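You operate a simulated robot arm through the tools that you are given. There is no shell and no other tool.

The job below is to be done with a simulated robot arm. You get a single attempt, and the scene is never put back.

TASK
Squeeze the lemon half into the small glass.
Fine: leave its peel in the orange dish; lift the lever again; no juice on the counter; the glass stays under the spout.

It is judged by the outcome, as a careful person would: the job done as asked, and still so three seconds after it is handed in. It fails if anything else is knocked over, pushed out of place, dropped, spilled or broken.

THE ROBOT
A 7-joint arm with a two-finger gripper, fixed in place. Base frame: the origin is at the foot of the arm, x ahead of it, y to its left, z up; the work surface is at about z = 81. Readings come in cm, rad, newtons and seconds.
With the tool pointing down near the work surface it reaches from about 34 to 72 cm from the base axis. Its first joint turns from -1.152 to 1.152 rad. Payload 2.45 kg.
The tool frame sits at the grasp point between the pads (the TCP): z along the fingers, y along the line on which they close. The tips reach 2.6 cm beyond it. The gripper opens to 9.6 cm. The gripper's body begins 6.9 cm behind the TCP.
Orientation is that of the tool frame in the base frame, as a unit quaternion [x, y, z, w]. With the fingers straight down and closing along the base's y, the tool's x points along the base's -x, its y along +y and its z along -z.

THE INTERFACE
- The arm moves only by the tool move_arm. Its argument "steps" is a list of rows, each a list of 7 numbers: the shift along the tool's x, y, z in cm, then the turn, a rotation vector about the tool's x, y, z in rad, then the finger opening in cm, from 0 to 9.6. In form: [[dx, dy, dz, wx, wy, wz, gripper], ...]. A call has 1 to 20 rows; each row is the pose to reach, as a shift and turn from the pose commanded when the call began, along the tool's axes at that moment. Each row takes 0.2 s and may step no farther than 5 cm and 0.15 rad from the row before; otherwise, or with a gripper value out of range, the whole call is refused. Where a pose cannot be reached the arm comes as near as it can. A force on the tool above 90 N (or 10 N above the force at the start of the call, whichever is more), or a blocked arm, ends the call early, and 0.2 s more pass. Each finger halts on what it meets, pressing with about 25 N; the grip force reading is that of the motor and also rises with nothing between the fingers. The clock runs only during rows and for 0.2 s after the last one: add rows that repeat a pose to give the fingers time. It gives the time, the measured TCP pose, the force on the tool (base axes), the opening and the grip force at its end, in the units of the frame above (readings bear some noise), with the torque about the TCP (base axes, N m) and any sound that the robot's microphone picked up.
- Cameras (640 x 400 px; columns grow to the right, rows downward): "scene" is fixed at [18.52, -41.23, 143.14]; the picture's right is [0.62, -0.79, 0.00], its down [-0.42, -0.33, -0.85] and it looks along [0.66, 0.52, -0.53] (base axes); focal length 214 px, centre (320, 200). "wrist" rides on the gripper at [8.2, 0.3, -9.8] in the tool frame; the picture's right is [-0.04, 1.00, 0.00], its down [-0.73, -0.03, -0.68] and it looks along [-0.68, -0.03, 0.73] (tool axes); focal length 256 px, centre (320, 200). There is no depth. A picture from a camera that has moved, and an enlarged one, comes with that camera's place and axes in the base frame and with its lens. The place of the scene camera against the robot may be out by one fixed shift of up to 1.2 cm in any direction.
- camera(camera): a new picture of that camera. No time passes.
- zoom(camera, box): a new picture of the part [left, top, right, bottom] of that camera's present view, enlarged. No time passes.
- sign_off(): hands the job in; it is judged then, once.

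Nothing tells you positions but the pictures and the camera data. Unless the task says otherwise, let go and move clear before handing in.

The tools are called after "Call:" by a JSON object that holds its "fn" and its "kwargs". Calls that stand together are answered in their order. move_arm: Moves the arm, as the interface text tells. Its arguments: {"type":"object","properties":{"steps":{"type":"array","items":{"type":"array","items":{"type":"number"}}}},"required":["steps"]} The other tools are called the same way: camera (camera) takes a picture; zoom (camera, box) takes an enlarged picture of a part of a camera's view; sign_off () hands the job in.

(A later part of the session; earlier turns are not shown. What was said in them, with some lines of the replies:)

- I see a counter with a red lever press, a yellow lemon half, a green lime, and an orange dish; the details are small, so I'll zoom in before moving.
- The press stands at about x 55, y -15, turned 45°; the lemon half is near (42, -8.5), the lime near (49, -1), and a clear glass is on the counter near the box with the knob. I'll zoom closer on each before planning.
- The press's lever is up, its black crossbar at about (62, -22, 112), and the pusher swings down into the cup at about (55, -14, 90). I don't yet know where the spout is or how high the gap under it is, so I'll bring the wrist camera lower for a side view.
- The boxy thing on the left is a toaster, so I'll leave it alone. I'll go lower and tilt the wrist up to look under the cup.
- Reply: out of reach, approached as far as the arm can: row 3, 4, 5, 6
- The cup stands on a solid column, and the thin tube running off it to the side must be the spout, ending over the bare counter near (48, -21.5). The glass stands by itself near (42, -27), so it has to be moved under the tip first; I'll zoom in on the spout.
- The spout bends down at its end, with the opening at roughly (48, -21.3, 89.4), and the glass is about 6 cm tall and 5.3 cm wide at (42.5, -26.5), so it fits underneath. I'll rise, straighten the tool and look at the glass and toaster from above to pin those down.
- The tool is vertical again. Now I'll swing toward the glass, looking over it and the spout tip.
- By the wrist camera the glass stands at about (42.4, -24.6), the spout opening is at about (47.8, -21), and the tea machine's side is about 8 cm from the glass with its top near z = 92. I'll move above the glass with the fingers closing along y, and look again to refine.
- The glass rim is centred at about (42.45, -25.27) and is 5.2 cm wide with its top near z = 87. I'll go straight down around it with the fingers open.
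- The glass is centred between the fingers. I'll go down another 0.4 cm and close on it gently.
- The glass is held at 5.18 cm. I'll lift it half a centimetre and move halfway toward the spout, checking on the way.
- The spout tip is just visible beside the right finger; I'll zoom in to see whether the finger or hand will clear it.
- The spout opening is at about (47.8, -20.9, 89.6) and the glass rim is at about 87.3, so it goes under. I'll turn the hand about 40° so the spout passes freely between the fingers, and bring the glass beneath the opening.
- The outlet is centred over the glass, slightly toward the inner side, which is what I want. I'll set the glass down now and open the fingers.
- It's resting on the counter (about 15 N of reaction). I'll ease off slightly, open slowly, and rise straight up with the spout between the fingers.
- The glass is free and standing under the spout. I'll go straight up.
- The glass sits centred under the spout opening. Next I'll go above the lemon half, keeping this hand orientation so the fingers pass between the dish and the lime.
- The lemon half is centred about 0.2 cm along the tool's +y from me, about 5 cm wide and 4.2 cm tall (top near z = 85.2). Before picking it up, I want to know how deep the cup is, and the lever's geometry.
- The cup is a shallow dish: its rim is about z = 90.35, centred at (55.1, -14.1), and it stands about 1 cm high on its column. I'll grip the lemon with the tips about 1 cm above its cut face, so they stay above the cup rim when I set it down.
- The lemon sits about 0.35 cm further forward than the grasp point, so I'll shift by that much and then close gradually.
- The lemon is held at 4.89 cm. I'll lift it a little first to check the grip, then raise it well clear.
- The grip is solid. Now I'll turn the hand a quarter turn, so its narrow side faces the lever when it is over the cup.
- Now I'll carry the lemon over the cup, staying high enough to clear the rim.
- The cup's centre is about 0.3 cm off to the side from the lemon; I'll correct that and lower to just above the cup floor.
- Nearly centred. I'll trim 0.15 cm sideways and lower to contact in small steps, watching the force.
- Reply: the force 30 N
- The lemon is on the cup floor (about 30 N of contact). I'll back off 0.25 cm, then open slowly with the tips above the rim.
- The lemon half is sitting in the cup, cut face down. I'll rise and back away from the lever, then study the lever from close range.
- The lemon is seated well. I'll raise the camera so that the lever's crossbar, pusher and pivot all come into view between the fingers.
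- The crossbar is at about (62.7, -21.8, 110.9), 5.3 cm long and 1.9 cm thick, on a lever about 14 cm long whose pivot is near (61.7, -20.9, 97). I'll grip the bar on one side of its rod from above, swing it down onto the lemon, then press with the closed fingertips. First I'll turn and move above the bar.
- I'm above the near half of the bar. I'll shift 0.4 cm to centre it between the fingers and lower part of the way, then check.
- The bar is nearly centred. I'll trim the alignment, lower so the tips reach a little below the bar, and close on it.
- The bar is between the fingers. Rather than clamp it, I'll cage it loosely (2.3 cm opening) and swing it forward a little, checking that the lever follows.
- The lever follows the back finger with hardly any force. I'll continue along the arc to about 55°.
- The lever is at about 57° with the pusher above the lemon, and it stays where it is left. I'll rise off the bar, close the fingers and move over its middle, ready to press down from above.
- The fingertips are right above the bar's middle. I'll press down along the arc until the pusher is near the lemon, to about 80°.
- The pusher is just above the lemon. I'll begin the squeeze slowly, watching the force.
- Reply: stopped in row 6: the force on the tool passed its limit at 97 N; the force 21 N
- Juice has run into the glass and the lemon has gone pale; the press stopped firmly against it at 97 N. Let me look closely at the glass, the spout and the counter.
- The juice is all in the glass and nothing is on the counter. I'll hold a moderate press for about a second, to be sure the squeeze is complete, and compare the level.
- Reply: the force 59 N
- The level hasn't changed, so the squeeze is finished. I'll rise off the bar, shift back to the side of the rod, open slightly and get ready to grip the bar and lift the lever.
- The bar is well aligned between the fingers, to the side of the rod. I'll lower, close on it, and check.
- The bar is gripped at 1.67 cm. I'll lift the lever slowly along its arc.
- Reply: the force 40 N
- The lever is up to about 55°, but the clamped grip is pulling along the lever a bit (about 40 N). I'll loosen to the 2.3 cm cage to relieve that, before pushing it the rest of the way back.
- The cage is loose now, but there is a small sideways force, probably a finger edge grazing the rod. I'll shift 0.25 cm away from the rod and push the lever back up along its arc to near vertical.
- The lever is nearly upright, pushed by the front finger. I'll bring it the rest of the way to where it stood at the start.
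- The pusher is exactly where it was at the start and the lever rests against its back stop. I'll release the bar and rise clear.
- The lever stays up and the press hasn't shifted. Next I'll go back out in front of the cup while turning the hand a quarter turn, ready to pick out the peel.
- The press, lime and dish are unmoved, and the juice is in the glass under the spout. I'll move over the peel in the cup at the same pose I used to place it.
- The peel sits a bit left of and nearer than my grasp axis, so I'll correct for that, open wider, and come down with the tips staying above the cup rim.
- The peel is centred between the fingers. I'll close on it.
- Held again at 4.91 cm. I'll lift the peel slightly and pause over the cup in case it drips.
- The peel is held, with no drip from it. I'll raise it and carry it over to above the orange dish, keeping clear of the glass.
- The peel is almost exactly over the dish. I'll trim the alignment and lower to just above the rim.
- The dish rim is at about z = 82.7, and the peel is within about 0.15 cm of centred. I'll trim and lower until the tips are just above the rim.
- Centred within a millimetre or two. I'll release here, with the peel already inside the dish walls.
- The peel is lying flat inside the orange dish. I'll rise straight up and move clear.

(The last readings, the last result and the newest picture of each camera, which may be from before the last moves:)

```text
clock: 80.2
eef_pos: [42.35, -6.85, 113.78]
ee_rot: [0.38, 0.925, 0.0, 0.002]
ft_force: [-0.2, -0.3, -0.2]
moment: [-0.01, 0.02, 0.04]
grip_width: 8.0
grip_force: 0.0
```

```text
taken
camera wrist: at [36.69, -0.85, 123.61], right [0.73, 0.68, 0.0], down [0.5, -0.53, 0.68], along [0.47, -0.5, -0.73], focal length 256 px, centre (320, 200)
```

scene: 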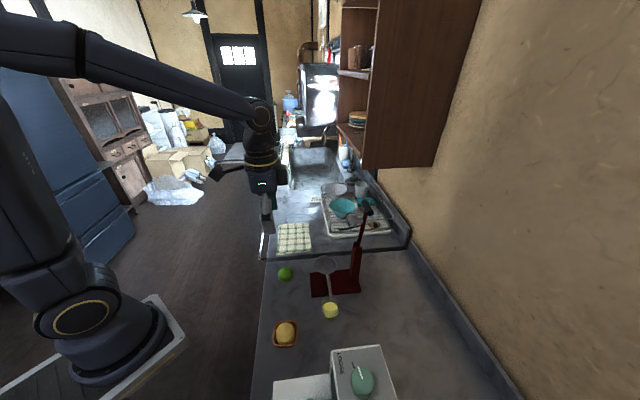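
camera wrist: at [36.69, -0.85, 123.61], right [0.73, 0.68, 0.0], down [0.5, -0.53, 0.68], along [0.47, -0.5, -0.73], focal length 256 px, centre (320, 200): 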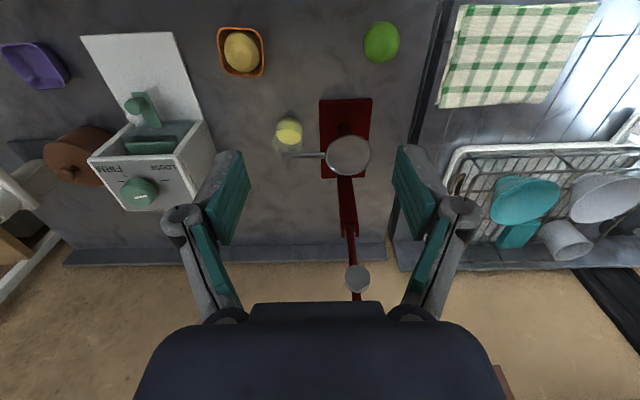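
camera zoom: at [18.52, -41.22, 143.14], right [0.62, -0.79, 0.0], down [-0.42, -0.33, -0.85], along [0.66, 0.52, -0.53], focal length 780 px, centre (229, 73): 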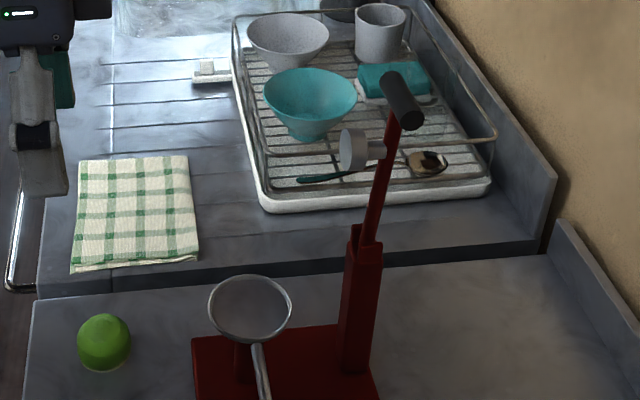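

Everything looks right; I'll take one last close look at the counter for drips along the carry path.

Call:
{"fn": "zoom", "kwargs": {"camera": "wrist", "box": [200, 20, 400, 190]}}

Call:
{"fn": "zoom", "kwargs": {"camera": "scene", "box": [300, 260, 360, 330]}}

```text
2.35 times, centred on (300, 105) of wrist
camera zoom: at [36.69, -0.85, 123.61], right [0.73, 0.68, 0.0], down [0.5, -0.53, 0.68], along [0.47, -0.5, -0.73], focal length 602 px, centre (367, 424)
```

zoom: 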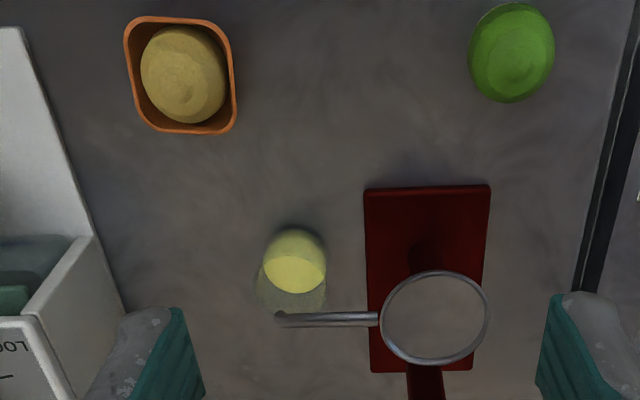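

```text
5.71 times, centred on (330, 295) of scene
camera zoom: at [18.52, -41.22, 143.14], right [0.62, -0.79, 0.0], down [-0.42, -0.33, -0.85], along [0.66, 0.52, -0.53], focal length 1226 px, centre (263, -343)
```

zoom: 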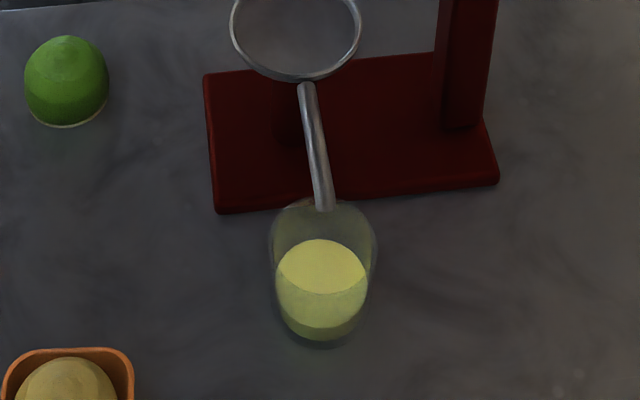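

The juice is in the glass under the spout, the peel is in the orange dish, the lever is up and the counter is clean. The arm is clear and holding nothing, so I'm handing the job in.

Call:
{"fn": "sign_off", "kwargs": {}}

```text
The job is handed in.
```

The lemon half is squeezed, and its juice is in the small glass, which is still standing under the spout. I've handed the job in.

- **Peel:** it is lying in the orange dish.
- **Lever:** it is back up against its stop, where it was at the start.
- **Counter:** I saw no juice on it in the last close-up pictures.
- **Everything else:** the lime, the press and the other things on the counter are where they were. Only the glass was moved, because it started out about 7 cm from the spout.

While pressing, the force passed the arm's 90 N limit (97 N) and the arm stopped itself. I then held a gentler press for about a second; the juice level didn't change, so I took the squeeze as complete.
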